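You operate a simulated robot arm through the tools that you are given. There is no shell and no other tool.

The job below is to be done with a simulated robot arm. You get a single attempt, and the scene is never put back.

Task
Coat the grain in the seed drum with 1 doses of clay.
Fine: Outlet shut and lid latched first; crank till the window shows an even coat, then free the latch.

The check looks at the end state, three seconds after you hand in, the way a careful person would. Anything else that was tipped, shoved, dropped, spilled or broken makes it a failure. Lids that push on must go on centred and level and be pressed home; caps that screw on are set level and turned clockwise until they are tight.

Robot
A 6-joint arm with a two-finger parallel gripper, fixed in place. Base frame: the origin is at the foot of the arm, x ahead of it, y to its left, z up; the work surface is at about z = 0.75. Units: m, degrees, N and s.
With the tool pointing down near the work surface it reaches from about 0.22 to 0.62 m from the base axis. Its first joint turns from -115.0 to 115.0 degrees. Payload 3.43 kg.
The TCP is the grasp point between the finger pads, 0.034 m short of the fingertips. In the tool frame z runs along the fingers and y along their closing line. Largest opening 0.128 m; finger width 0.024, thickness 0.012; the body of the gripper, 0.048 by 0.13 m, starts 0.096 m behind the TCP.
Orientation is told as [roll, pitch, yaw] about the base's x, y, z axes, in that order, counted from this pose: with the fingers straight down and closing along the base's y, the tool's x points along the base's -x, its y along +y and its z along -z.

Tools
- The arm moves only by the tool play_rows. Its argument "series" is a list of rows, each a list of 3 entries, a list of its own where there are three numbers: the shift along the tool's x, y, z in m, then the turn, a rotation vector about the tool's x, y, z in degrees, then the gripper command, from -1 (shut) to 1 (fully open), values between in proportion. In form: [[[x, y, z], [ax, ay, az], gripper], ...]. A call has 1 to 20 rows; each row is the pose to reach, as a shift and turn from the pose commanded when the call began, along the tool's axes at that moment. Rows are played at 5 a second. More than 0.05 m and 8.6 degrees between two rows, or a gripper value outside its range, and nothing of the call is played. A pose out of reach is approached as far as the arm can. The call stops where the force on the tool passes 90 N (or 10 N more than at its start, if that is more) or the arm is blocked; 0.2 s more then pass. The fingers move at their own pace (about 0.153 m/s each) and stop on an object; they squeeze with about 27 N. The grip force told is the motor's: it shows also when the fingers shut on nothing. Time passes only in rows, and 0.2 s behind the last, so rows that repeat a pose let the fingers close. It gives the time, the measured TCP pose, the force on the tool (base axes), the opening and the grip force at its end, in the units of the frame above (readings bear some noise), with the torque about the TCP (base axes, N m) and any sound that the robot's microphone picked up.
- Cameras (640 x 400 px; columns grow to the right, rows downward): "scene" is fixed at [0.4017, 0.4998, 1.6884]; the picture's right is [-0.82, 0.57, 0.00], its down [0.52, 0.74, -0.42] and it looks along [-0.24, -0.35, -0.91] (base axes); focal length 309 px, centre (320, 200). "wrist" rides on the gripper at [0.076, -0.011, -0.16] in the tool frame; the picture's right is [0.15, 0.99, 0.00], its down [-0.88, 0.13, -0.46] and it looks along [-0.45, 0.07, 0.89] (tool axes); focal length 234 px, centre (320, 200). There is no depth. A picture from a camera that has moved, and an enlarged one, comes with that camera's place and axes in the base frame and with its lens.
- camera(camera): a new picture of that camera. It takes no simulated time.
- lift_body(by): slides the trunk up (or, below 0, down) by that many m; the arm rides with it, the base frame stays. It gives what a move gives, with no picture.
- zoom(camera, box): a new picture of the part [left, top, right, bottom] of that camera's present view, enlarged. It takes no simulated time.
- hand_in(): hands the job in; it is judged then, once.

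Places have to be worked out from the pictures, the camera data and where the tool is seen. Open the gripper and draw the arm clear of the work before you hand the job in, unless the task says otherwise.

The tools are called after "Request:" as a command line: name --argument value ..., lists and objects as JSON in quotes. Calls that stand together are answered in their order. play_rows: Moves the arm, as the interface text tells. Its arguments: {"type":"object","properties":{"series":{"type":"array","items":{"type":"array"}}},"required":["series"]} The other tools are called the same way: lift_body (by) slides the trunk up or down; camera (camera) takes a picture; zoom (camera, box) takes an enlarged picture of a part of a camera's view; hand_in () hands the job in.

At the start:

```text
time_s: 0.0
tcp_pos: [0.1911, 0.3216, 1.3407]
ee_rot: [0.0, 0.1, 0.0]
wrist_force: [0.4, 0.2, -0.2]
wrist_torque: [0.03, 0.03, -0.02]
gripper_width: 0.1283
gripper_force: 0.1
trunk travel left (down, up): [-0.925, 0.065]
```

scene: 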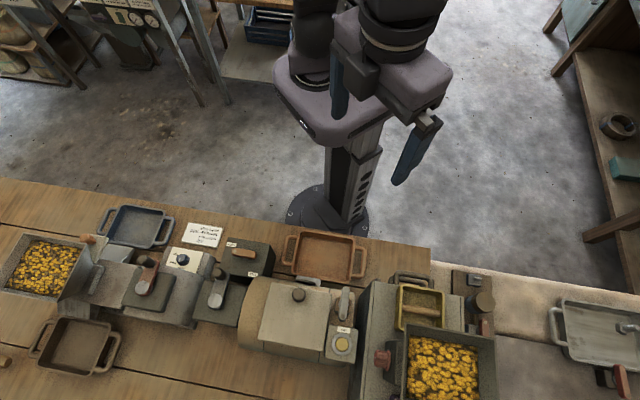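
wrist: 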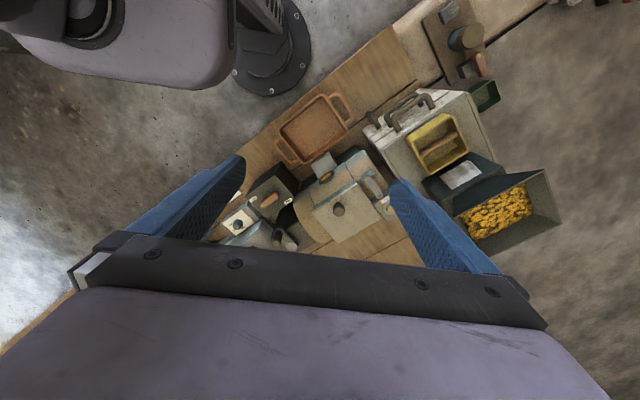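

I start by looking closely at the scene: the machines on the bench and any labels, before moving anything.

Request:
zoom --camera "scene" --box '[0, 190, 200, 315]'

Request:
zoom --camera "scene" --box '[160, 210, 320, 310]'

Request:
zoom --camera "scene" --box '[220, 260, 380, 360]'

Request:
zoom --camera "scene" --box '[340, 260, 500, 360]'

Request:
zoom --camera "scene" --box '[170, 210, 240, 254]'

Request:
zoom --camera "scene" --box '[440, 240, 640, 365]'

```text
3.20 times, centred on (100, 252) of scene
camera zoom: at [0.4017, 0.4998, 1.6884], right [-0.82, 0.57, 0.0], down [0.52, 0.74, -0.42], along [-0.24, -0.35, -0.91], focal length 988 px, centre (1024, 32)
```

zoom: 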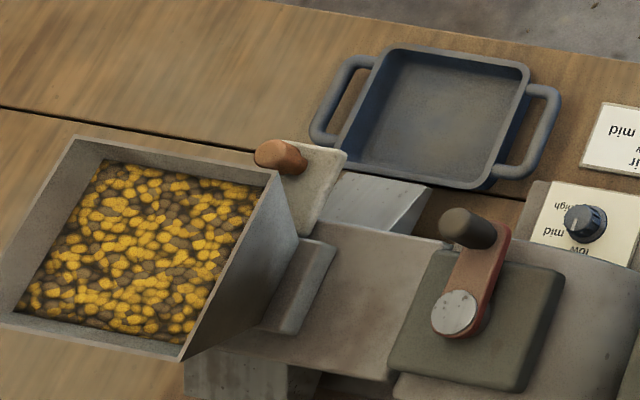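

```text
4.00 times, centred on (240, 260) of scene
camera zoom: at [0.4017, 0.4998, 1.6884], right [-0.82, 0.57, 0.0], down [0.52, 0.74, -0.42], along [-0.24, -0.35, -0.91], focal length 1236 px, centre (640, -40)
```

zoom: 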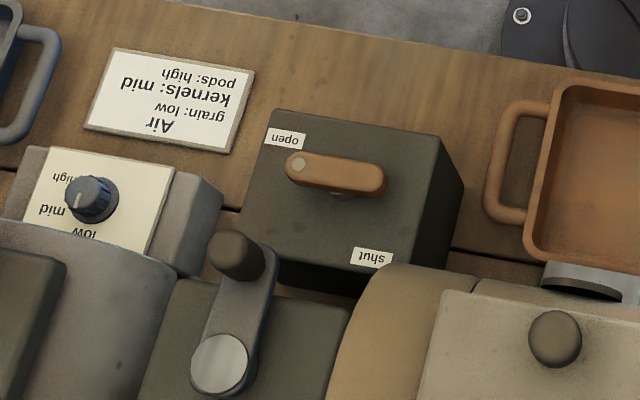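

```text
4.00 times, centred on (300, 310) of scene
camera zoom: at [0.4017, 0.4998, 1.6884], right [-0.82, 0.57, 0.0], down [0.52, 0.74, -0.42], along [-0.24, -0.35, -0.91], focal length 1236 px, centre (400, -240)
```

zoom: 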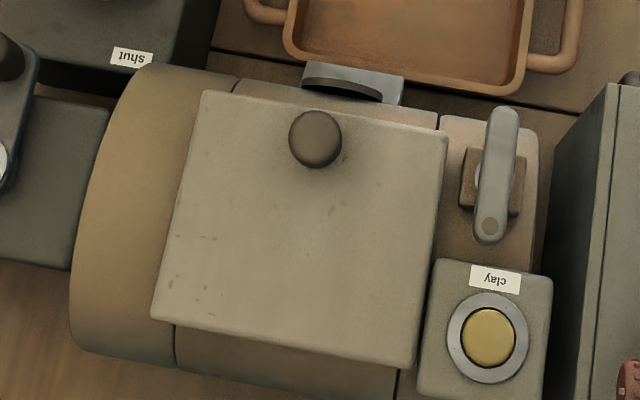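

```text
4.00 times, centred on (420, 310) of scene
camera zoom: at [0.4017, 0.4998, 1.6884], right [-0.82, 0.57, 0.0], down [0.52, 0.74, -0.42], along [-0.24, -0.35, -0.91], focal length 1236 px, centre (-80, -240)
```

zoom: 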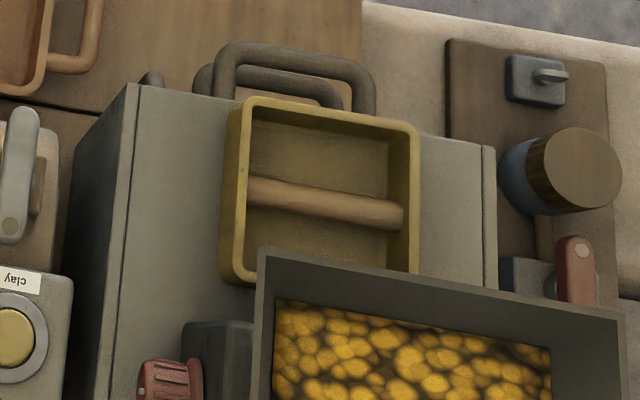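

```text
9.09 times, centred on (205, 232) of scene
camera zoom: at [0.4017, 0.4998, 1.6884], right [-0.82, 0.57, 0.0], down [0.52, 0.74, -0.42], along [-0.24, -0.35, -0.91], focal length 2808 px, centre (1366, -91)
```

zoom: 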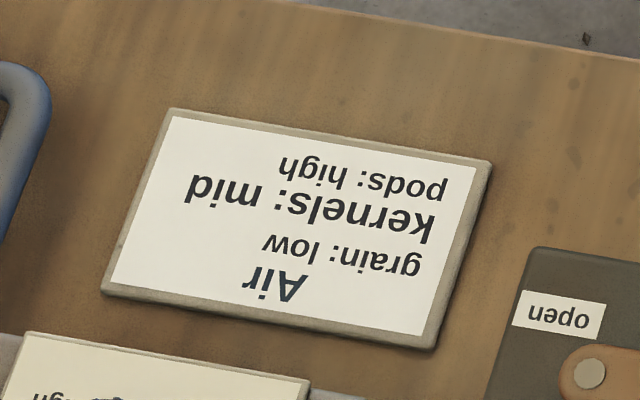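

```text
3.20 times, centred on (540, 302) of scene
camera zoom: at [0.4017, 0.4998, 1.6884], right [-0.82, 0.57, 0.0], down [0.52, 0.74, -0.42], along [-0.24, -0.35, -0.91], focal length 988 px, centre (-384, -128)
```

zoom: 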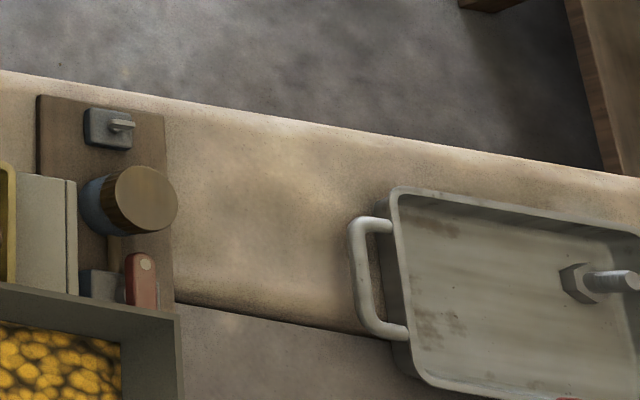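

The drum (beige, lid with knob) sits mid-bench with a clay button, a latch lever, an outlet lever box (open/shut) and a crank. I check the same from the wrist view.

Request:
zoom --camera "wrist" --box '[200, 80, 400, 260]'

Request:
zoom --camera "wrist" --box '[280, 140, 400, 250]'

Request:
zoom --camera "scene" --box '[215, 235, 285, 279]'

Request:
zoom --camera "scene" --box '[310, 275, 380, 319]'

Request:
zoom --camera "scene" --box '[190, 255, 260, 299]'

Request:
zoom --camera "scene" --box '[0, 300, 160, 400]'

```text
2.22 times, centred on (300, 170) of wrist
camera zoom: at [0.116, 0.311, 1.4999], right [-0.15, 0.99, 0.0], down [0.88, 0.13, 0.46], along [0.45, 0.07, -0.89], focal length 520 px, centre (364, 267)
```

zoom: 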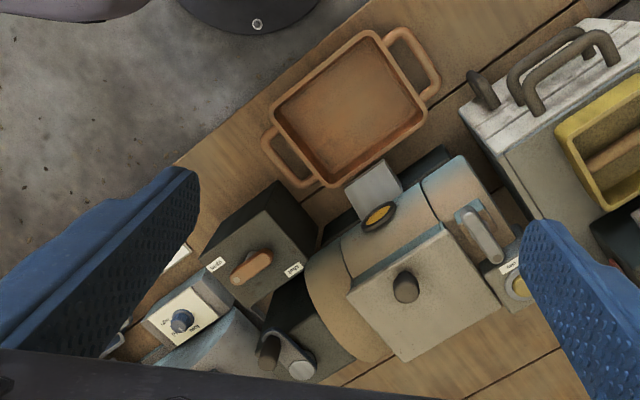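

```text
3.64 times, centred on (340, 195) of wrist
camera zoom: at [0.116, 0.311, 1.4999], right [-0.15, 0.99, 0.0], down [0.88, 0.13, 0.46], along [0.45, 0.07, -0.89], focal length 852 px, centre (247, 218)
```

zoom: 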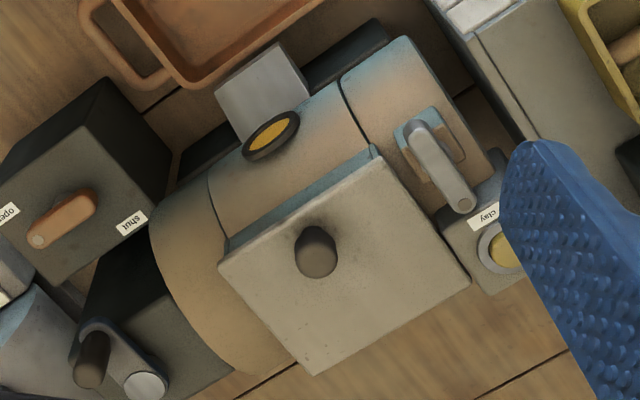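

```text
9.09 times, centred on (250, 257) of scene
camera zoom: at [0.4017, 0.4998, 1.6884], right [-0.82, 0.57, 0.0], down [0.52, 0.74, -0.42], along [-0.24, -0.35, -0.91], focal length 2808 px, centre (956, -318)
```

zoom: 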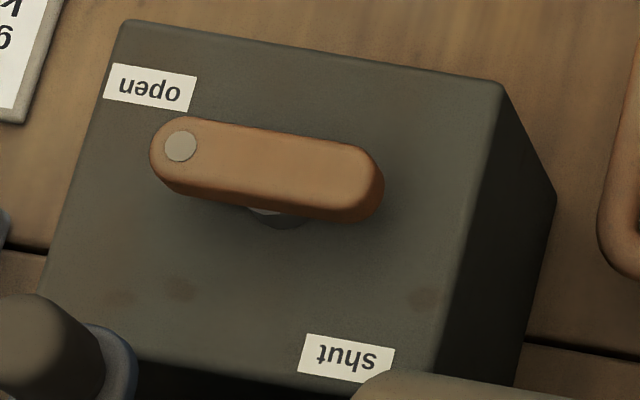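

```text
9.09 times, centred on (345, 297) of scene
camera zoom: at [0.4017, 0.4998, 1.6884], right [-0.82, 0.57, 0.0], down [0.52, 0.74, -0.42], along [-0.24, -0.35, -0.91], focal length 2808 px, centre (93, -682)
```

zoom: 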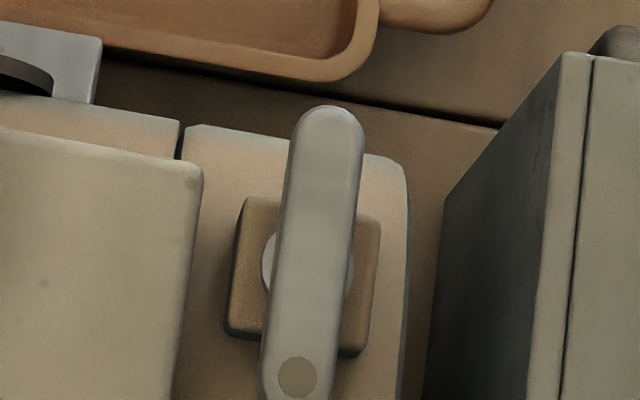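

```text
9.09 times, centred on (225, 277) of scene
camera zoom: at [0.4017, 0.4998, 1.6884], right [-0.82, 0.57, 0.0], down [0.52, 0.74, -0.42], along [-0.24, -0.35, -0.91], focal length 2808 px, centre (1184, -500)
```

zoom: 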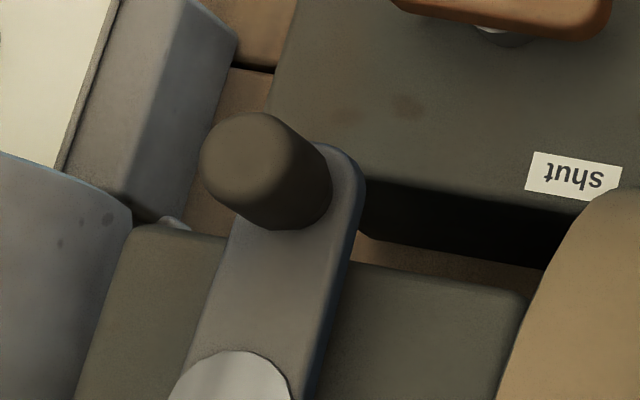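

```text
4.00 times, centred on (80, 350) of scene
camera zoom: at [0.4017, 0.4998, 1.6884], right [-0.82, 0.57, 0.0], down [0.52, 0.74, -0.42], along [-0.24, -0.35, -0.91], focal length 1236 px, centre (1280, -400)
```

zoom: 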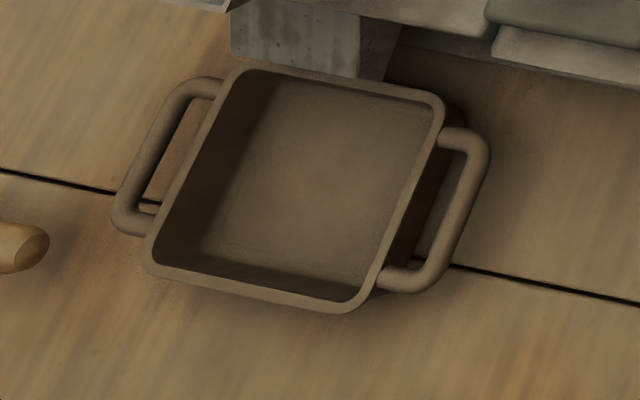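

By triangulation the bench runs at about 45° in the base frame. I place things as follows:
- Outlet lever: about [0.44, 0.21, 0.90], its dot end near "open".
- Latch lever: about [0.31, 0.46, 1.0].
- Clay button: about [0.367, 0.523, 1.0].
- Crank pivot: about [0.54, 0.29, 0.97], with its knob top at about [0.506, 0.255, 1.01].

I move closer for a better look, staying well above everything.

Request:
play_rows --series '[[[-0.02, 0.015, 0.03], [0, 0, 0], 1], [[-0.04, 0.03, 0.06], [0, 0, 0], 1], [[-0.06, 0.045, 0.09], [0, 0, 0], 1], [[-0.08, 0.06, 0.12], [0, 0, 0], 1], [[-0.08, 0.06, 0.12], [0, 0, 0], 1]]'

```text
time_s: 1.2
tcp_pos: [0.2708, 0.3823, 1.2212]
ee_rot: [0.1, 0.0, 0.1]
wrist_force: [0.2, -0.1, -0.2]
wrist_torque: [0.04, 0.01, -0.01]
gripper_width: 0.1279
gripper_force: 0.0
trunk travel left (down, up): [-0.925, 0.065]
```

The arm moved as commanded. I take a look from here.

Request:
camera --camera "wrist"

Request:
camera --camera "scene"

```text
taken
camera wrist: at [0.1959, 0.3705, 1.3797], right [-0.15, 0.99, 0.0], down [0.88, 0.13, 0.46], along [0.45, 0.07, -0.89], focal length 234 px, centre (320, 200)
```

wrist: 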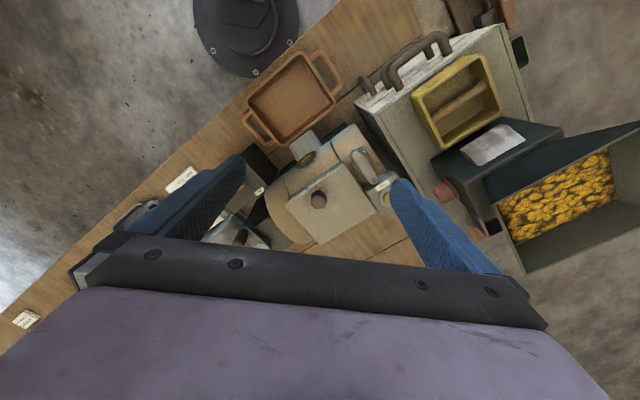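

```text
taken
```

scene: 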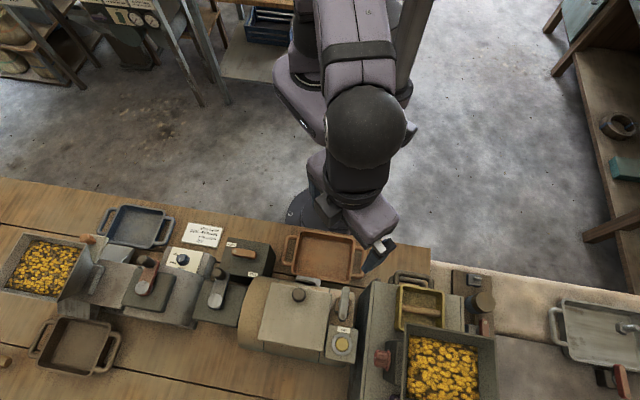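

The drum is visible between the fingers. I enlarge it to inspect the window, latch and lid.

Request:
zoom --camera "wrist" --box '[240, 110, 400, 250]'

Request:
zoom --camera "wrist" --box '[335, 120, 405, 190]'

Request:
zoom --camera "wrist" --box '[280, 120, 350, 180]'

```text
2.86 times, centred on (320, 180) of wrist
camera zoom: at [0.1959, 0.3705, 1.3797], right [-0.15, 0.99, 0.0], down [0.88, 0.13, 0.46], along [0.45, 0.07, -0.89], focal length 669 px, centre (320, 257)
```

zoom: 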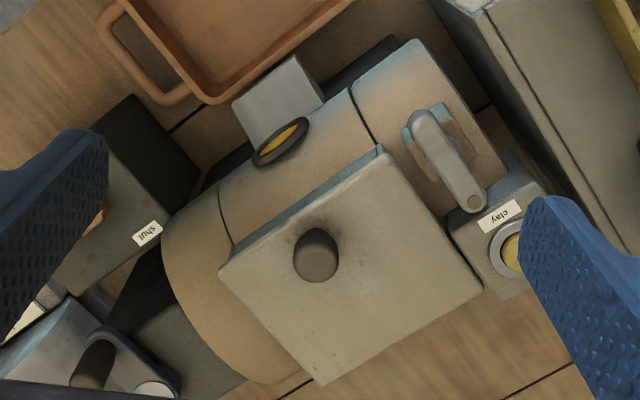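

```text
5.71 times, centred on (370, 155) of wrist
camera zoom: at [0.1959, 0.3705, 1.3797], right [-0.15, 0.99, 0.0], down [0.88, 0.13, 0.46], along [0.45, 0.07, -0.89], focal length 1338 px, centre (34, 457)
```

zoom: 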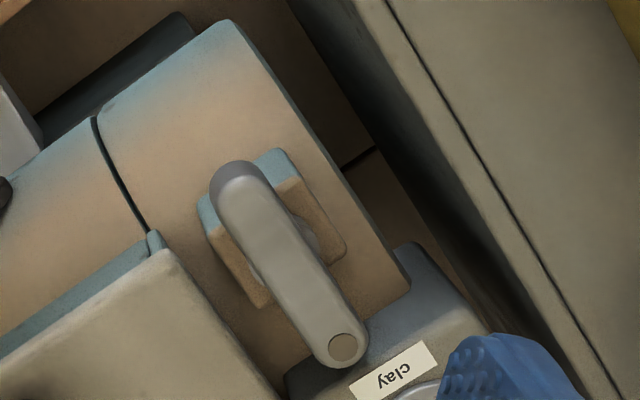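

```text
6.67 times, centred on (315, 150) of wrist
camera zoom: at [0.1959, 0.3705, 1.3797], right [-0.15, 0.99, 0.0], down [0.88, 0.13, 0.46], along [0.45, 0.07, -0.89], focal length 1561 px, centre (353, 533)
```

zoom: 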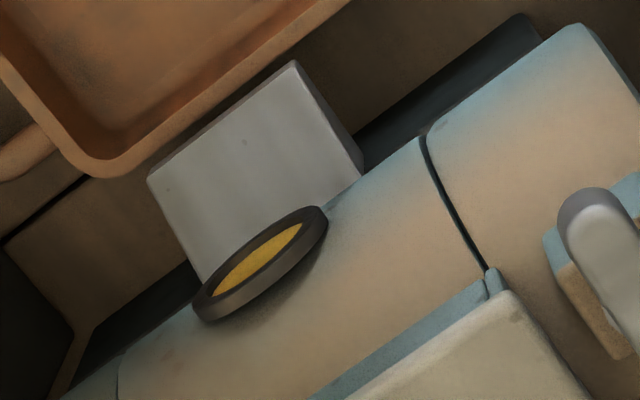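

The window still shows bare yellow grain. The latch lever's dot points away from the lid, so it looks unlatched, and the outlet lever's dot points to "open". I move above the outlet lever and turn the tool 45° to line up with the bench.

Request:
play_rows --series '[[[-0.024, -0.0245, 0.01], [0, 0, -6.4], 1], [[-0.048, -0.049, 0.02], [0, 0, -12.8], 1], [[-0.072, -0.0735, 0.03], [0, 0, -19.2], 1], [[-0.096, -0.098, 0.04], [0, 0, -25.6], 1], [[-0.12, -0.1225, 0.05], [0, 0, -32], 1], [[-0.144, -0.147, 0.06], [0, 0, -38.5], 1], [[-0.169, -0.172, 0.07], [0, 0, -45], 1], [[-0.169, -0.172, 0.07], [0, 0, -45], 1]]'

Request:
camera --camera "wrist"

Request:
camera --camera "scene"

```text
time_s: 3.0
tcp_pos: [0.4388, 0.2105, 1.1502]
ee_rot: [0.0, 0.0, 45.1]
wrist_force: [0.0, 0.3, 0.5]
wrist_torque: [0.0, 0.0, -0.02]
gripper_width: 0.1279
gripper_force: 0.0
trunk travel left (down, up): [-0.925, 0.065]
```

```text
taken
camera wrist: at [0.3949, 0.149, 1.3094], right [-0.8, 0.59, 0.0], down [0.53, 0.72, 0.46], along [0.27, 0.37, -0.89], focal length 234 px, centre (320, 200)
```

wrist: 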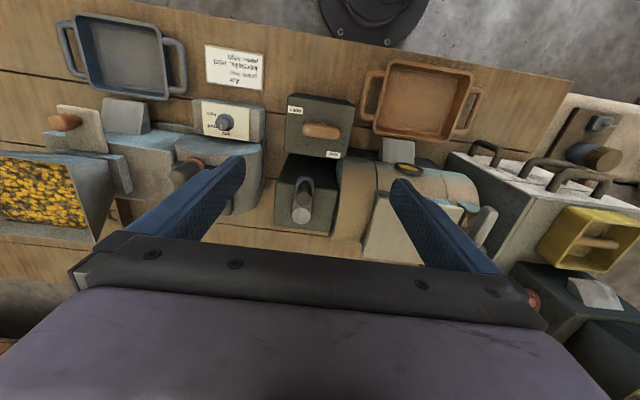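

```text
taken
```

scene: 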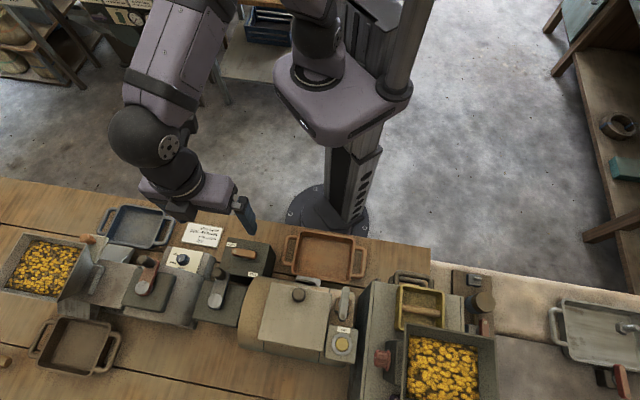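

Good aligned view. I enlarge the outlet box and the crank.

Request:
zoom --camera "wrist" --box '[265, 85, 385, 165]'

Request:
zoom --camera "wrist" --box '[245, 140, 405, 250]'

Request:
zoom --camera "wrist" --box '[360, 120, 500, 215]'

```text
5.00 times, centred on (325, 125) of wrist
camera zoom: at [0.3949, 0.149, 1.3094], right [-0.8, 0.59, 0.0], down [0.53, 0.72, 0.46], along [0.27, 0.37, -0.89], focal length 1171 px, centre (295, 575)
```

zoom: 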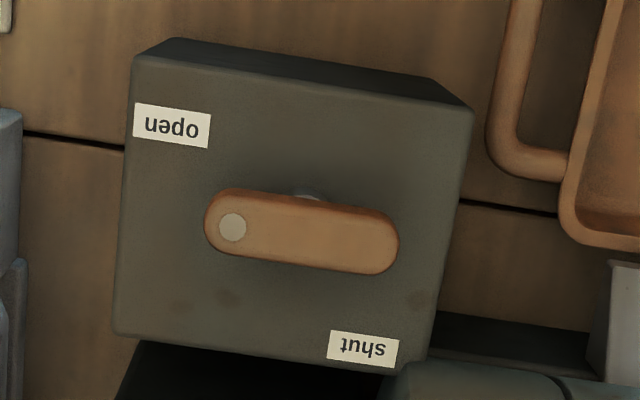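

```text
3.64 times, centred on (325, 195) of wrist
camera zoom: at [0.3949, 0.149, 1.3094], right [-0.8, 0.59, 0.0], down [0.53, 0.72, 0.46], along [0.27, 0.37, -0.89], focal length 852 px, centre (302, 218)
```

zoom: 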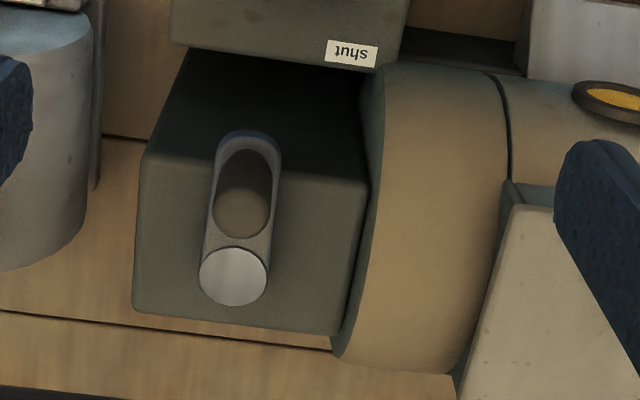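

```text
4.21 times, centred on (430, 168) of wrist
camera zoom: at [0.3949, 0.149, 1.3094], right [-0.8, 0.59, 0.0], down [0.53, 0.72, 0.46], along [0.27, 0.37, -0.89], focal length 986 px, centre (-143, 337)
```

zoom: 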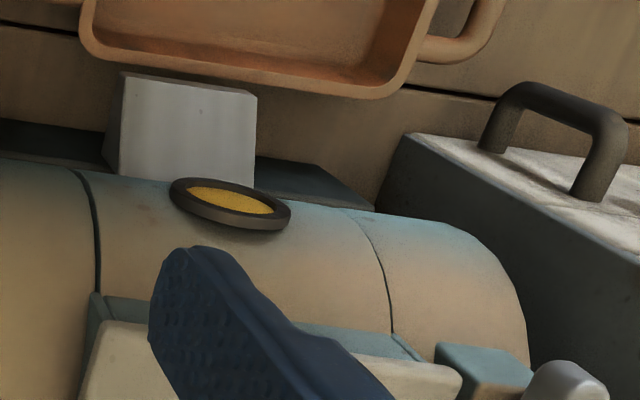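

The outlet lever pivots at its centre, about (0.442, 0.2155), with its top at z≈0.90. It is about 67 mm long and its dot is on the "open" side. I'll use closed fingers to push the dot end counter-clockwise toward "shut". First I close the gripper, move to the robot side of the dot end and descend partway.

Request:
play_rows --series '[[[0.0287, -0.0205, 0.0], [0, 0, 0], -1], [[0.0287, -0.0205, 0.03], [0, 0, 0], -1], [[0.0287, -0.0205, 0.07], [0, 0, 0], -1], [[0.0287, -0.0205, 0.11], [0, 0, 0], -1], [[0.0287, -0.0205, 0.15], [0, 0, 0], -1], [[0.0287, -0.0205, 0.19], [0, 0, 0], -1], [[0.0287, -0.0205, 0.2], [0, 0, 0], -1]]'

Request:
camera --camera "wrist"

Request:
zoom --camera "scene" --box '[180, 200, 300, 310]'

```text
time_s: 4.6
tcp_pos: [0.434, 0.1746, 0.9509]
ee_rot: [-0.1, 0.1, 45.0]
wrist_force: [-0.5, -0.6, -0.1]
wrist_torque: [0.02, -0.03, 0.02]
gripper_width: 0.0
gripper_force: 27.2
trunk travel left (down, up): [-0.925, 0.065]
```

```text
taken
camera wrist: at [0.3893, 0.1141, 1.1096], right [-0.8, 0.6, 0.0], down [0.53, 0.71, 0.46], along [0.27, 0.37, -0.89], focal length 234 px, centre (320, 200)
```

wrist: 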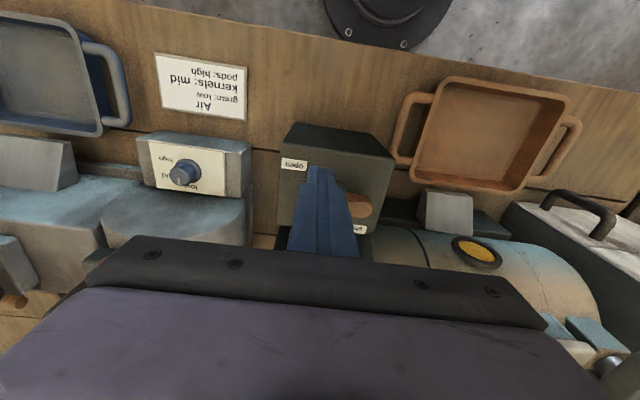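

```text
3.64 times, centred on (240, 255) of scene
camera zoom: at [0.4017, 0.4998, 1.6884], right [-0.82, 0.57, 0.0], down [0.52, 0.74, -0.42], along [-0.24, -0.35, -0.91], focal length 1123 px, centre (611, 0)
```

zoom: 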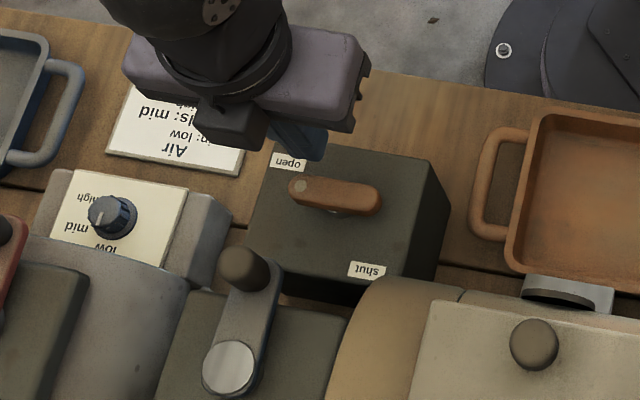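

The fingertips sit just on the robot side of the dot end with about 12 mm gap. I lower to lever height (fingertips about 12 mm above the box top).

Request:
play_rows --series '[[[0, 0, 0.018], [0, 0, 0], -1], [[0, 0, 0.035], [0, 0, 0], -1], [[0, 0, 0.035], [0, 0, 0], -1]]'

Request:
zoom --camera "scene" --box '[200, 215, 290, 290]'

Request:
zoom --camera "wrist" --box '[250, 100, 410, 240]'

```text
time_s: 5.4
tcp_pos: [0.4335, 0.1765, 0.918]
ee_rot: [-0.1, 0.1, 45.0]
wrist_force: [-0.8, 0.0, -0.5]
wrist_torque: [-0.01, -0.02, -0.02]
gripper_width: 0.0
gripper_force: 26.8
trunk travel left (down, up): [-0.925, 0.065]
```

```text
5.33 times, centred on (245, 252) of scene
camera zoom: at [0.4017, 0.4998, 1.6884], right [-0.82, 0.57, 0.0], down [0.52, 0.74, -0.42], along [-0.24, -0.35, -0.91], focal length 1647 px, centre (720, -80)
```

zoom: 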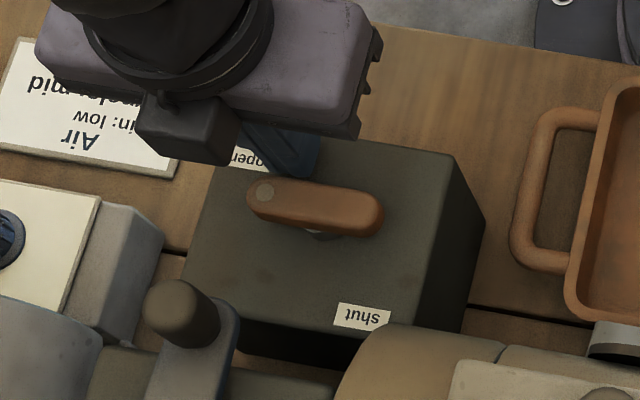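

```text
2.86 times, centred on (330, 170) of wrist
camera zoom: at [0.3895, 0.1139, 1.0753], right [-0.8, 0.6, 0.0], down [0.53, 0.71, 0.46], along [0.27, 0.37, -0.89], focal length 669 px, centre (291, 286)
```

zoom: 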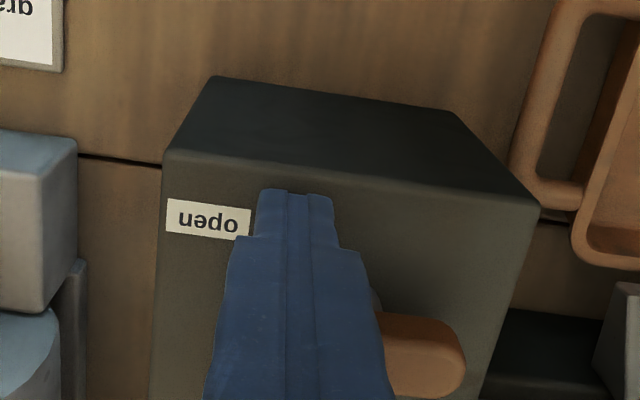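

Contact-free and in place behind the dot end. I now sweep the lever's dot end counter-clockwise along an arc of about 90°, pausing at the end.

Request:
play_rows --series '[[[-0.0063, 0.0007, 0.002], [0, 0, 0], -1], [[-0.0126, 0.0013, 0.003], [0, 0, 0], -1], [[-0.0164, -0.0044, 0.003], [0, 0, 0], -1], [[-0.0227, -0.009, 0.003], [0, 0, 0], -1], [[-0.0311, -0.0114, 0.003], [0, 0, 0], -1], [[-0.0405, -0.0106, 0.003], [0, 0, 0], -1], [[-0.0495, -0.0063, 0.003], [0, 0, 0], -1], [[-0.0566, 0.0013, 0.003], [0, 0, 0], -1], [[-0.0566, 0.0013, 0.003], [0, 0, 0], -1]]'

Request:
zoom --camera "scene" --box '[200, 215, 290, 290]'

Request:
zoom --camera "wrist" --box '[250, 100, 410, 240]'

```text
time_s: 7.4
tcp_pos: [0.4735, 0.2042, 0.9142]
ee_rot: [0.2, -0.1, 45.0]
wrist_force: [-5.3, -57.7, -5.1]
wrist_torque: [5.59, -5.99, 0.7]
gripper_width: 0.0
gripper_force: 27.2
trunk travel left (down, up): [-0.925, 0.065]
```

```text
5.33 times, centred on (245, 252) of scene
camera zoom: at [0.4017, 0.4998, 1.6884], right [-0.82, 0.57, 0.0], down [0.52, 0.74, -0.42], along [-0.24, -0.35, -0.91], focal length 1647 px, centre (720, -80)
```

zoom: 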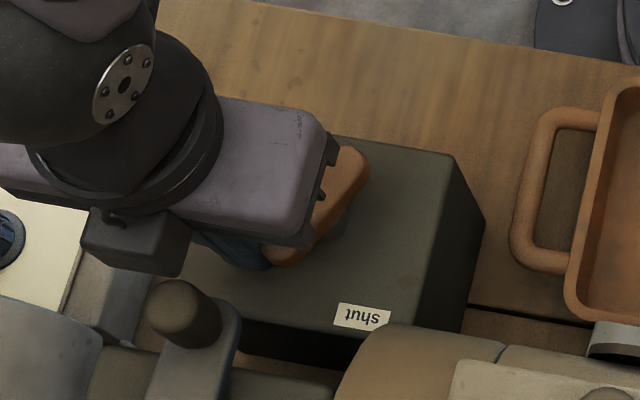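

```text
2.86 times, centred on (330, 170) of wrist
camera zoom: at [0.4285, 0.1428, 1.0723], right [-0.8, 0.6, 0.0], down [0.53, 0.71, 0.46], along [0.27, 0.37, -0.89], focal length 669 px, centre (291, 286)
```

zoom: 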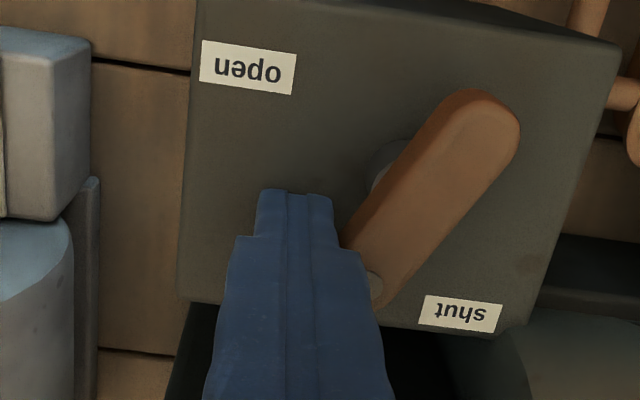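

The lever has turned about 70° and there is about 58 N on the tool, with the TCP lagging 11 mm. That may be stiff friction or a stop, so I hold the same command for a second to see whether it creeps on.

Request:
play_rows --series '[[[0, 0, 0], [0, 0, 0], -1], [[0, 0, 0], [0, 0, 0], -1], [[0, 0, 0], [0, 0, 0], -1], [[0, 0, 0], [0, 0, 0], -1]]'

Request:
zoom --camera "wrist" --box '[250, 100, 410, 240]'

```text
time_s: 8.4
tcp_pos: [0.4728, 0.2052, 0.9133]
ee_rot: [0.2, 0.0, 45.0]
wrist_force: [-7.9, -58.5, -14.7]
wrist_torque: [5.61, -6.13, 0.68]
gripper_width: 0.0
gripper_force: 27.5
trunk travel left (down, up): [-0.925, 0.065]
```

```text
2.86 times, centred on (330, 170) of wrist
camera zoom: at [0.4283, 0.1431, 1.0725], right [-0.8, 0.6, 0.0], down [0.53, 0.71, 0.46], along [0.27, 0.37, -0.89], focal length 669 px, centre (291, 286)
```

zoom: 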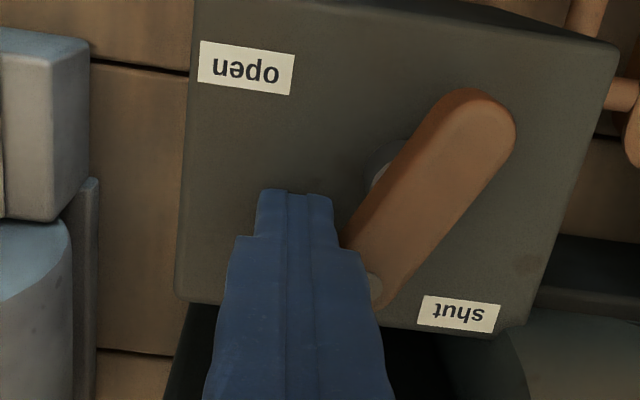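

The torque signs show the reaction acts about 0.1 m above the TCP: the housing on the gripper's far side is pressing radially on the crank knob, so this is not a lever stop. I back off straight away toward the robot and look again.

Request:
play_rows --series '[[[0.008, -0.002, 0], [0, 0, 0], -1], [[0.018, -0.006, 0], [0, 0, 0], -1], [[0.03, -0.01, 0], [0, 0, 0], -1], [[0.03, -0.01, 0], [0, 0, 0], -1]]'

Request:
zoom --camera "scene" --box '[180, 200, 300, 310]'

Request:
zoom --camera "wrist" --box '[250, 100, 410, 240]'

```text
time_s: 9.4
tcp_pos: [0.4585, 0.1892, 0.913]
ee_rot: [0.1, 0.0, 45.0]
wrist_force: [0.8, -0.3, 0.5]
wrist_torque: [0.03, -0.01, 0.01]
gripper_width: 0.0
gripper_force: 26.9
trunk travel left (down, up): [-0.925, 0.065]
```

```text
3.64 times, centred on (240, 255) of scene
camera zoom: at [0.4017, 0.4998, 1.6884], right [-0.82, 0.57, 0.0], down [0.52, 0.74, -0.42], along [-0.24, -0.35, -0.91], focal length 1123 px, centre (611, 0)
```

zoom: 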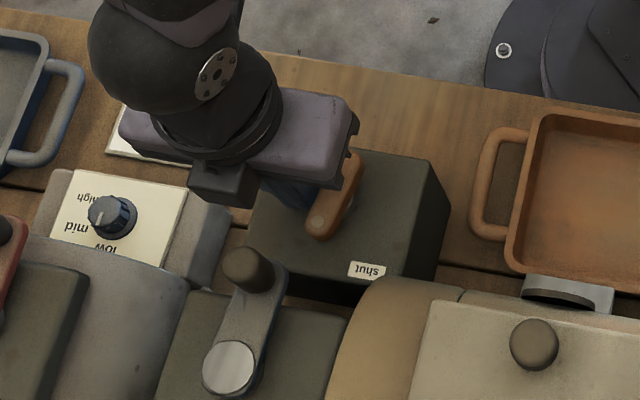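

```text
2.86 times, centred on (330, 170) of wrist
camera zoom: at [0.4135, 0.1276, 1.0726], right [-0.8, 0.6, 0.0], down [0.53, 0.71, 0.46], along [0.27, 0.37, -0.89], focal length 669 px, centre (291, 286)
```

zoom: 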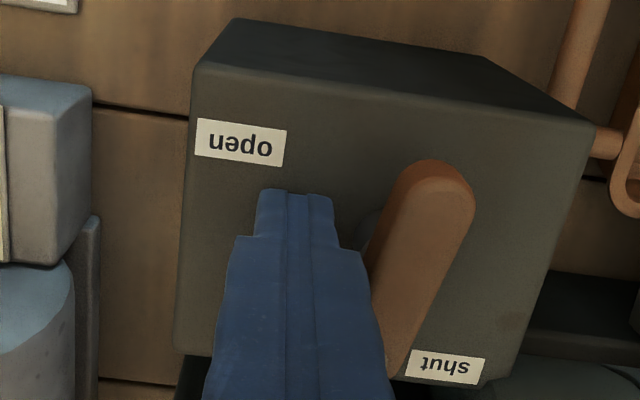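

Force is zero and the crank knob is where it was. I lift straight up so I can see the lever's new angle clearly.

Request:
play_rows --series '[[[0.012, -0.008, 0], [0, 0, 0], -1], [[0.02, -0.012, -0.03], [0, 0, 0], -1], [[0.03, -0.012, -0.07], [0, 0, 0], -1], [[0.03, -0.012, -0.11], [0, 0, 0], -1], [[0.03, -0.012, -0.15], [0, 0, 0], 0.3], [[0.03, -0.012, -0.19], [0, 0, 0], 1], [[0.03, -0.012, -0.2], [0, 0, 0], 1], [[0.03, -0.012, -0.2], [0, 0, 0], 1]]'

Request:
camera --camera "wrist"

Request:
zoom --camera "scene" --box '[215, 235, 285, 279]'

Request:
zoom --camera "wrist" --box '[265, 90, 405, 210]'

```text
time_s: 11.2
tcp_pos: [0.4451, 0.1582, 1.1144]
ee_rot: [0.0, 0.0, 45.0]
wrist_force: [-0.1, -0.7, 0.5]
wrist_torque: [-0.01, -0.03, 0.0]
gripper_width: 0.1281
gripper_force: 0.1
trunk travel left (down, up): [-0.925, 0.065]
```

```text
taken
camera wrist: at [0.4006, 0.0974, 1.2726], right [-0.8, 0.6, 0.0], down [0.53, 0.71, 0.46], along [0.27, 0.37, -0.89], focal length 234 px, centre (320, 200)
```

wrist: 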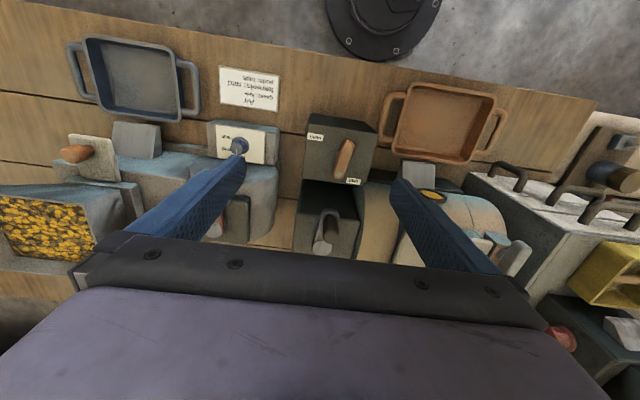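

```text
9.09 times, centred on (250, 257) of scene
camera zoom: at [0.4017, 0.4998, 1.6884], right [-0.82, 0.57, 0.0], down [0.52, 0.74, -0.42], along [-0.24, -0.35, -0.91], focal length 2808 px, centre (956, -318)
```

zoom: 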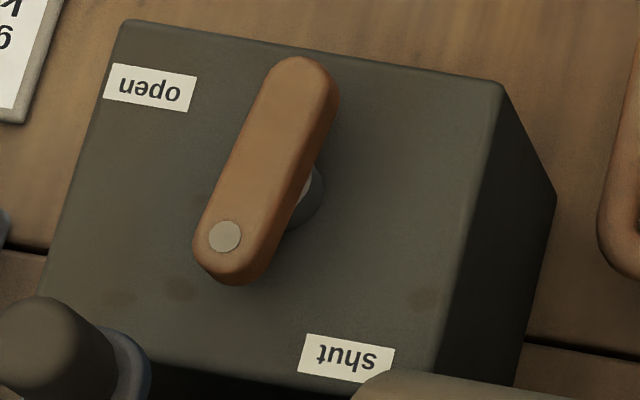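

```text
3.33 times, centred on (335, 150) of wrist
camera zoom: at [0.4006, 0.0974, 1.2726], right [-0.8, 0.6, 0.0], down [0.53, 0.71, 0.46], along [0.27, 0.37, -0.89], focal length 781 px, centre (270, 367)
```

zoom: 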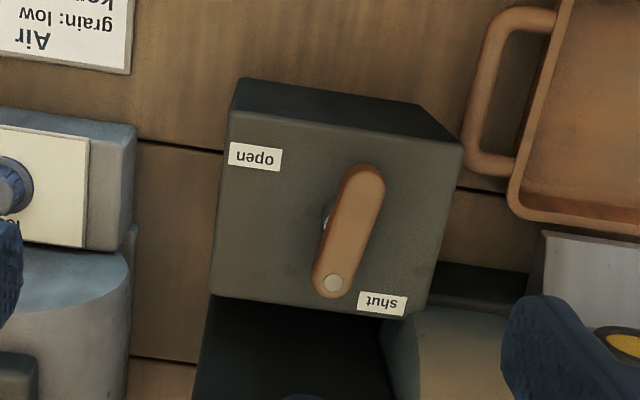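

The lever has rotated about 80–85° toward "shut". To make sure it is fully home without nearing the crank knob, I'll push the opposite (robot-side) end toward the winnower side. First I move over and descend beside that end.

Request:
play_rows --series '[[[-0.008, 0.04, 0], [0, 0, 0], -1], [[-0.0172, 0.0784, 0.0], [0, 0, 0], -1], [[-0.0172, 0.0784, 0.04], [0, 0, 0], -1], [[-0.0172, 0.0784, 0.085], [0, 0, 0], -1], [[-0.0172, 0.0784, 0.13], [0, 0, 0], -1], [[-0.0172, 0.0784, 0.17], [0, 0, 0], -1], [[-0.0172, 0.0784, 0.2], [0, 0, 0], -1], [[-0.0172, 0.0784, 0.2], [0, 0, 0], -1]]'

Request:
zoom --camera "scene" --box '[200, 215, 290, 290]'

Request:
zoom --camera "wrist" --box '[250, 100, 410, 240]'

```text
time_s: 13.0
tcp_pos: [0.4028, 0.2274, 0.9141]
ee_rot: [-0.1, -0.1, 45.0]
wrist_force: [-1.1, -1.5, 3.2]
wrist_torque: [-0.02, 0.07, 0.04]
gripper_width: 0.0
gripper_force: 26.7
trunk travel left (down, up): [-0.925, 0.065]
```

```text
5.33 times, centred on (245, 252) of scene
camera zoom: at [0.4017, 0.4998, 1.6884], right [-0.82, 0.57, 0.0], down [0.52, 0.74, -0.42], along [-0.24, -0.35, -0.91], focal length 1647 px, centre (720, -80)
```

zoom: 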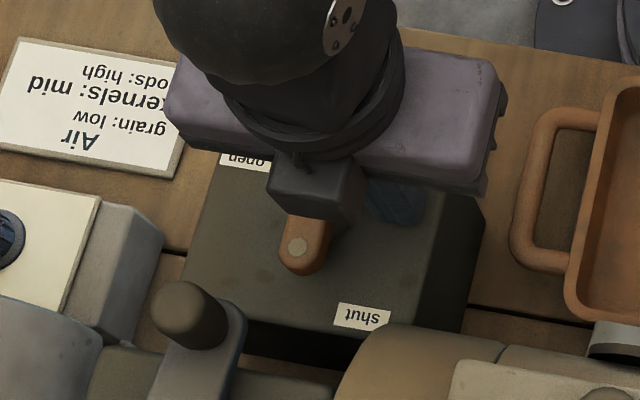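

```text
2.86 times, centred on (330, 170) of wrist
camera zoom: at [0.3579, 0.1652, 1.0723], right [-0.8, 0.6, 0.0], down [0.53, 0.71, 0.46], along [0.27, 0.37, -0.89], focal length 669 px, centre (291, 286)
```

zoom: 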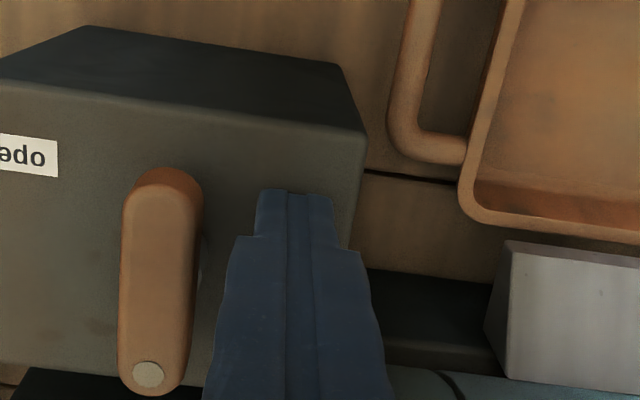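

Clear view: the fingers are beside the lever's robot-side end with about 12 mm gap. I push gently in small steps, watching force.

Request:
play_rows --series '[[[0, -0.006, 0], [0, 0, 0], -1], [[0, -0.01, 0], [0, 0, 0], -1], [[0, -0.013, 0], [0, 0, 0], -1], [[0, -0.015, 0], [0, 0, 0], -1], [[0, -0.017, 0], [0, 0, 0], -1], [[0, -0.017, 0], [0, 0, 0], -1]]'

Request:
zoom --camera "wrist" --box '[250, 100, 410, 240]'

```text
time_s: 14.4
tcp_pos: [0.4141, 0.2162, 0.9155]
ee_rot: [-0.1, 0.0, 45.0]
wrist_force: [-10.4, 11.7, 3.3]
wrist_torque: [0.26, 0.16, 0.11]
gripper_width: 0.0
gripper_force: 26.9
trunk travel left (down, up): [-0.925, 0.065]
```

```text
2.86 times, centred on (330, 170) of wrist
camera zoom: at [0.3685, 0.1547, 1.0724], right [-0.8, 0.6, 0.0], down [0.53, 0.72, 0.46], along [0.27, 0.36, -0.89], focal length 669 px, centre (291, 286)
```

zoom: 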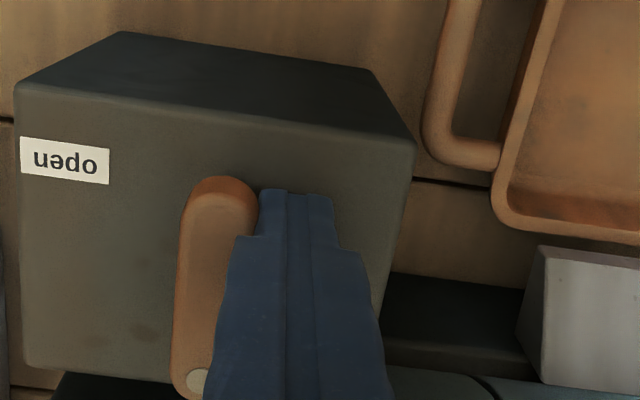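

Contact now with about 15 N. I continue a few millimetres to see whether the lever still turns or is at its stop.

Request:
play_rows --series '[[[0, -0.002, 0], [0, 0, 0], -1], [[0, -0.004, 0], [0, 0, 0], -1], [[0, -0.006, 0], [0, 0, 0], -1], [[0, -0.006, 0], [0, 0, 0], -1]]'

Request:
zoom --camera "wrist" --box '[250, 100, 410, 240]'

```text
time_s: 15.4
tcp_pos: [0.4137, 0.2156, 0.9148]
ee_rot: [-0.1, 0.3, 45.0]
wrist_force: [-28.6, 35.5, 0.9]
wrist_torque: [0.32, 0.31, 0.27]
gripper_width: 0.0
gripper_force: 26.9
trunk travel left (down, up): [-0.925, 0.065]
```

```text
2.86 times, centred on (330, 170) of wrist
camera zoom: at [0.3688, 0.1548, 1.0726], right [-0.8, 0.59, 0.0], down [0.53, 0.72, 0.45], along [0.27, 0.36, -0.89], focal length 669 px, centre (291, 286)
```

zoom: 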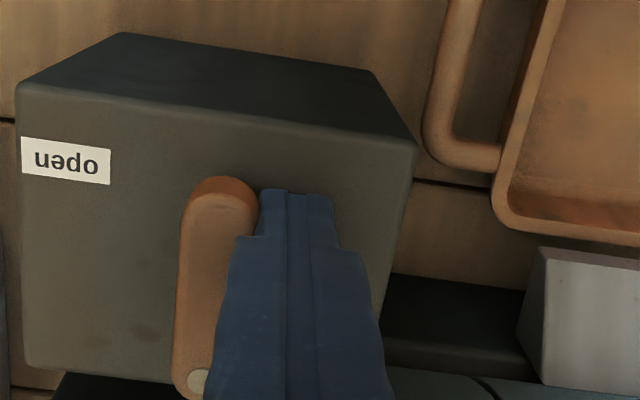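

Force climbed to about 45 N with no movement, so the outlet lever is at its "shut" stop. I back off, rise, and look.

Request:
play_rows --series '[[[0, 0.008, 0], [0, 0, 0], -1], [[0, 0.016, 0], [0, 0, 0], -1], [[0, 0.016, -0.04], [0, 0, 0], -1], [[0, 0.016, -0.08], [0, 0, 0], -1], [[0, 0.016, -0.12], [0, 0, 0], -1], [[0, 0.016, -0.16], [0, 0, 0], -1], [[0, 0.016, -0.2], [0, 0, 0], -1], [[0, 0.016, -0.22], [0, 0, 0], -1]]'

Request:
zoom --camera "scene" --box '[200, 220, 360, 320]'

Request:
camera --camera "wrist"

```text
time_s: 17.2
tcp_pos: [0.4089, 0.2217, 1.1329]
ee_rot: [0.1, -0.1, 45.0]
wrist_force: [-0.2, 0.7, 0.2]
wrist_torque: [-0.05, 0.03, 0.01]
gripper_width: 0.0
gripper_force: 27.0
trunk travel left (down, up): [-0.925, 0.065]
```

```text
4.00 times, centred on (280, 270) of scene
camera zoom: at [0.4017, 0.4998, 1.6884], right [-0.82, 0.57, 0.0], down [0.52, 0.74, -0.42], along [-0.24, -0.35, -0.91], focal length 1236 px, centre (480, -80)
```

zoom: 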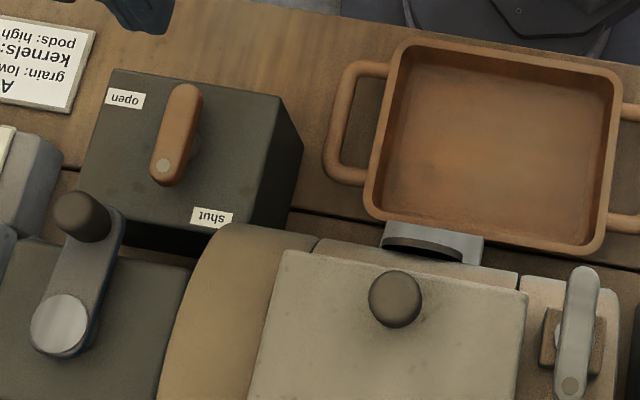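

```text
taken
camera wrist: at [0.364, 0.1596, 1.2914], right [-0.8, 0.6, 0.0], down [0.53, 0.71, 0.46], along [0.27, 0.37, -0.89], focal length 234 px, centre (320, 200)
```

wrist: 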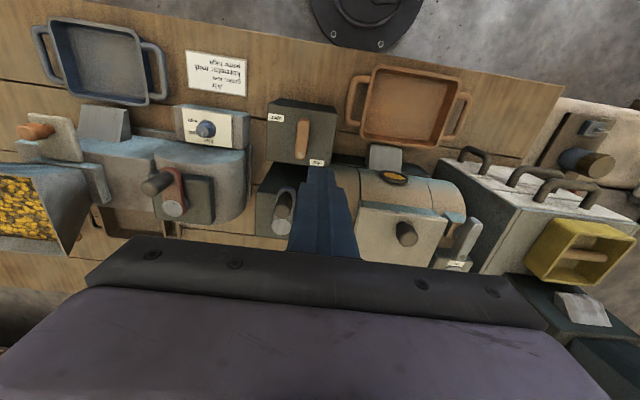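

The outlet now reads shut. Next is the latch, so I enlarge it from this angle to pin down its position.

Request:
zoom --camera "wrist" --box '[370, 160, 510, 280]'

Request:
zoom --camera "scene" --box '[310, 280, 380, 360]'

```text
3.33 times, centred on (440, 220) of wrist
camera zoom: at [0.364, 0.1596, 1.2914], right [-0.8, 0.6, 0.0], down [0.53, 0.71, 0.46], along [0.27, 0.37, -0.89], focal length 781 px, centre (-80, 133)
```

zoom: 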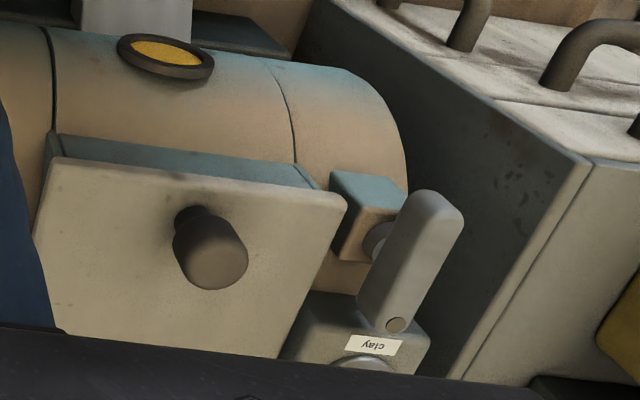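

```text
5.00 times, centred on (345, 320) of scene
camera zoom: at [0.4017, 0.4998, 1.6884], right [-0.82, 0.57, 0.0], down [0.52, 0.74, -0.42], along [-0.24, -0.35, -0.91], focal length 1544 px, centre (195, -400)
```

zoom: 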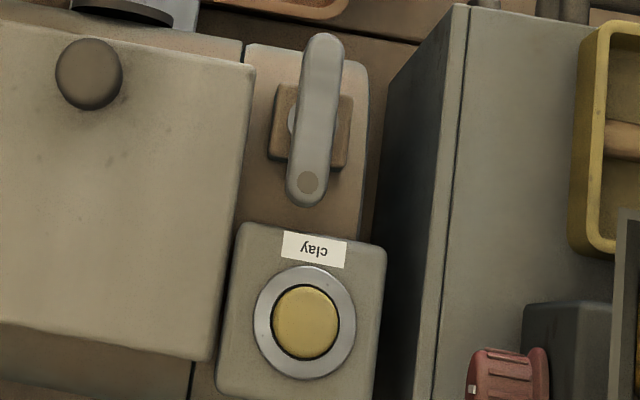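

Latch lever: centre at about (0.315, 0.468), top z≈1.007, lying along the direction away from the robot. The lid's edge is about 30 mm to its side at z≈0.984. I move above it with the fingers about 40 mm open, closing line across the lever.

Request:
play_rows --series '[[[-0.018, 0.0401, 0], [0, 0, 0], -0.3], [[-0.036, 0.0802, 0], [0, 0, 0], -0.3], [[-0.054, 0.1203, 0], [0, 0, 0], -0.3], [[-0.072, 0.1604, 0], [0, 0, 0], -0.3], [[-0.09, 0.2005, 0], [0, 0, 0], -0.3], [[-0.1078, 0.2406, 0], [0, 0, 0], -0.3], [[-0.1078, 0.2406, 0.01], [0, 0, 0], -0.3], [[-0.1078, 0.2406, 0.01], [0, 0, 0], -0.3]]'

Request:
camera --camera "wrist"

Request:
zoom --camera "scene" --box '[280, 240, 420, 340]'

```text
time_s: 19.0
tcp_pos: [0.3135, 0.4683, 1.1229]
ee_rot: [0.0, 0.0, 44.9]
wrist_force: [0.5, 0.7, 0.4]
wrist_torque: [-0.01, 0.02, 0.0]
gripper_width: 0.0449
gripper_force: 0.0
trunk travel left (down, up): [-0.925, 0.065]
```

```text
taken
camera wrist: at [0.2693, 0.4068, 1.2813], right [-0.8, 0.6, 0.0], down [0.53, 0.72, 0.46], along [0.27, 0.37, -0.89], focal length 234 px, centre (320, 200)
```

wrist: 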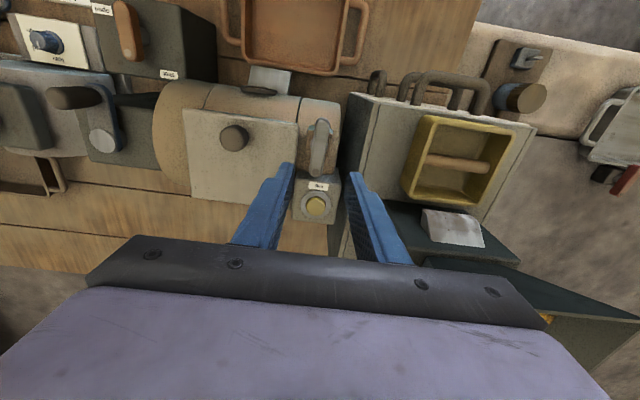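

```text
4.00 times, centred on (350, 290) of scene
camera zoom: at [0.4017, 0.4998, 1.6884], right [-0.82, 0.57, 0.0], down [0.52, 0.74, -0.42], along [-0.24, -0.35, -0.91], focal length 1236 px, centre (200, -160)
```

zoom: 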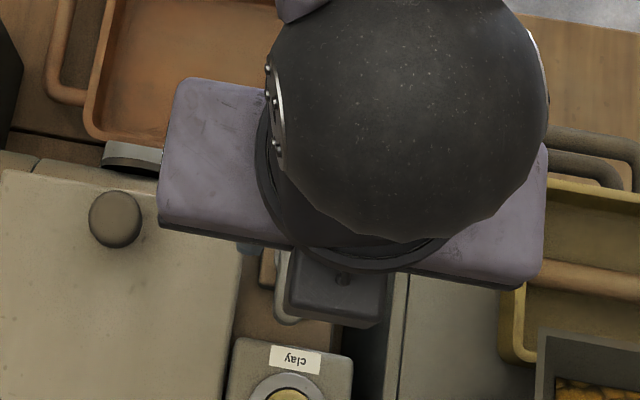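

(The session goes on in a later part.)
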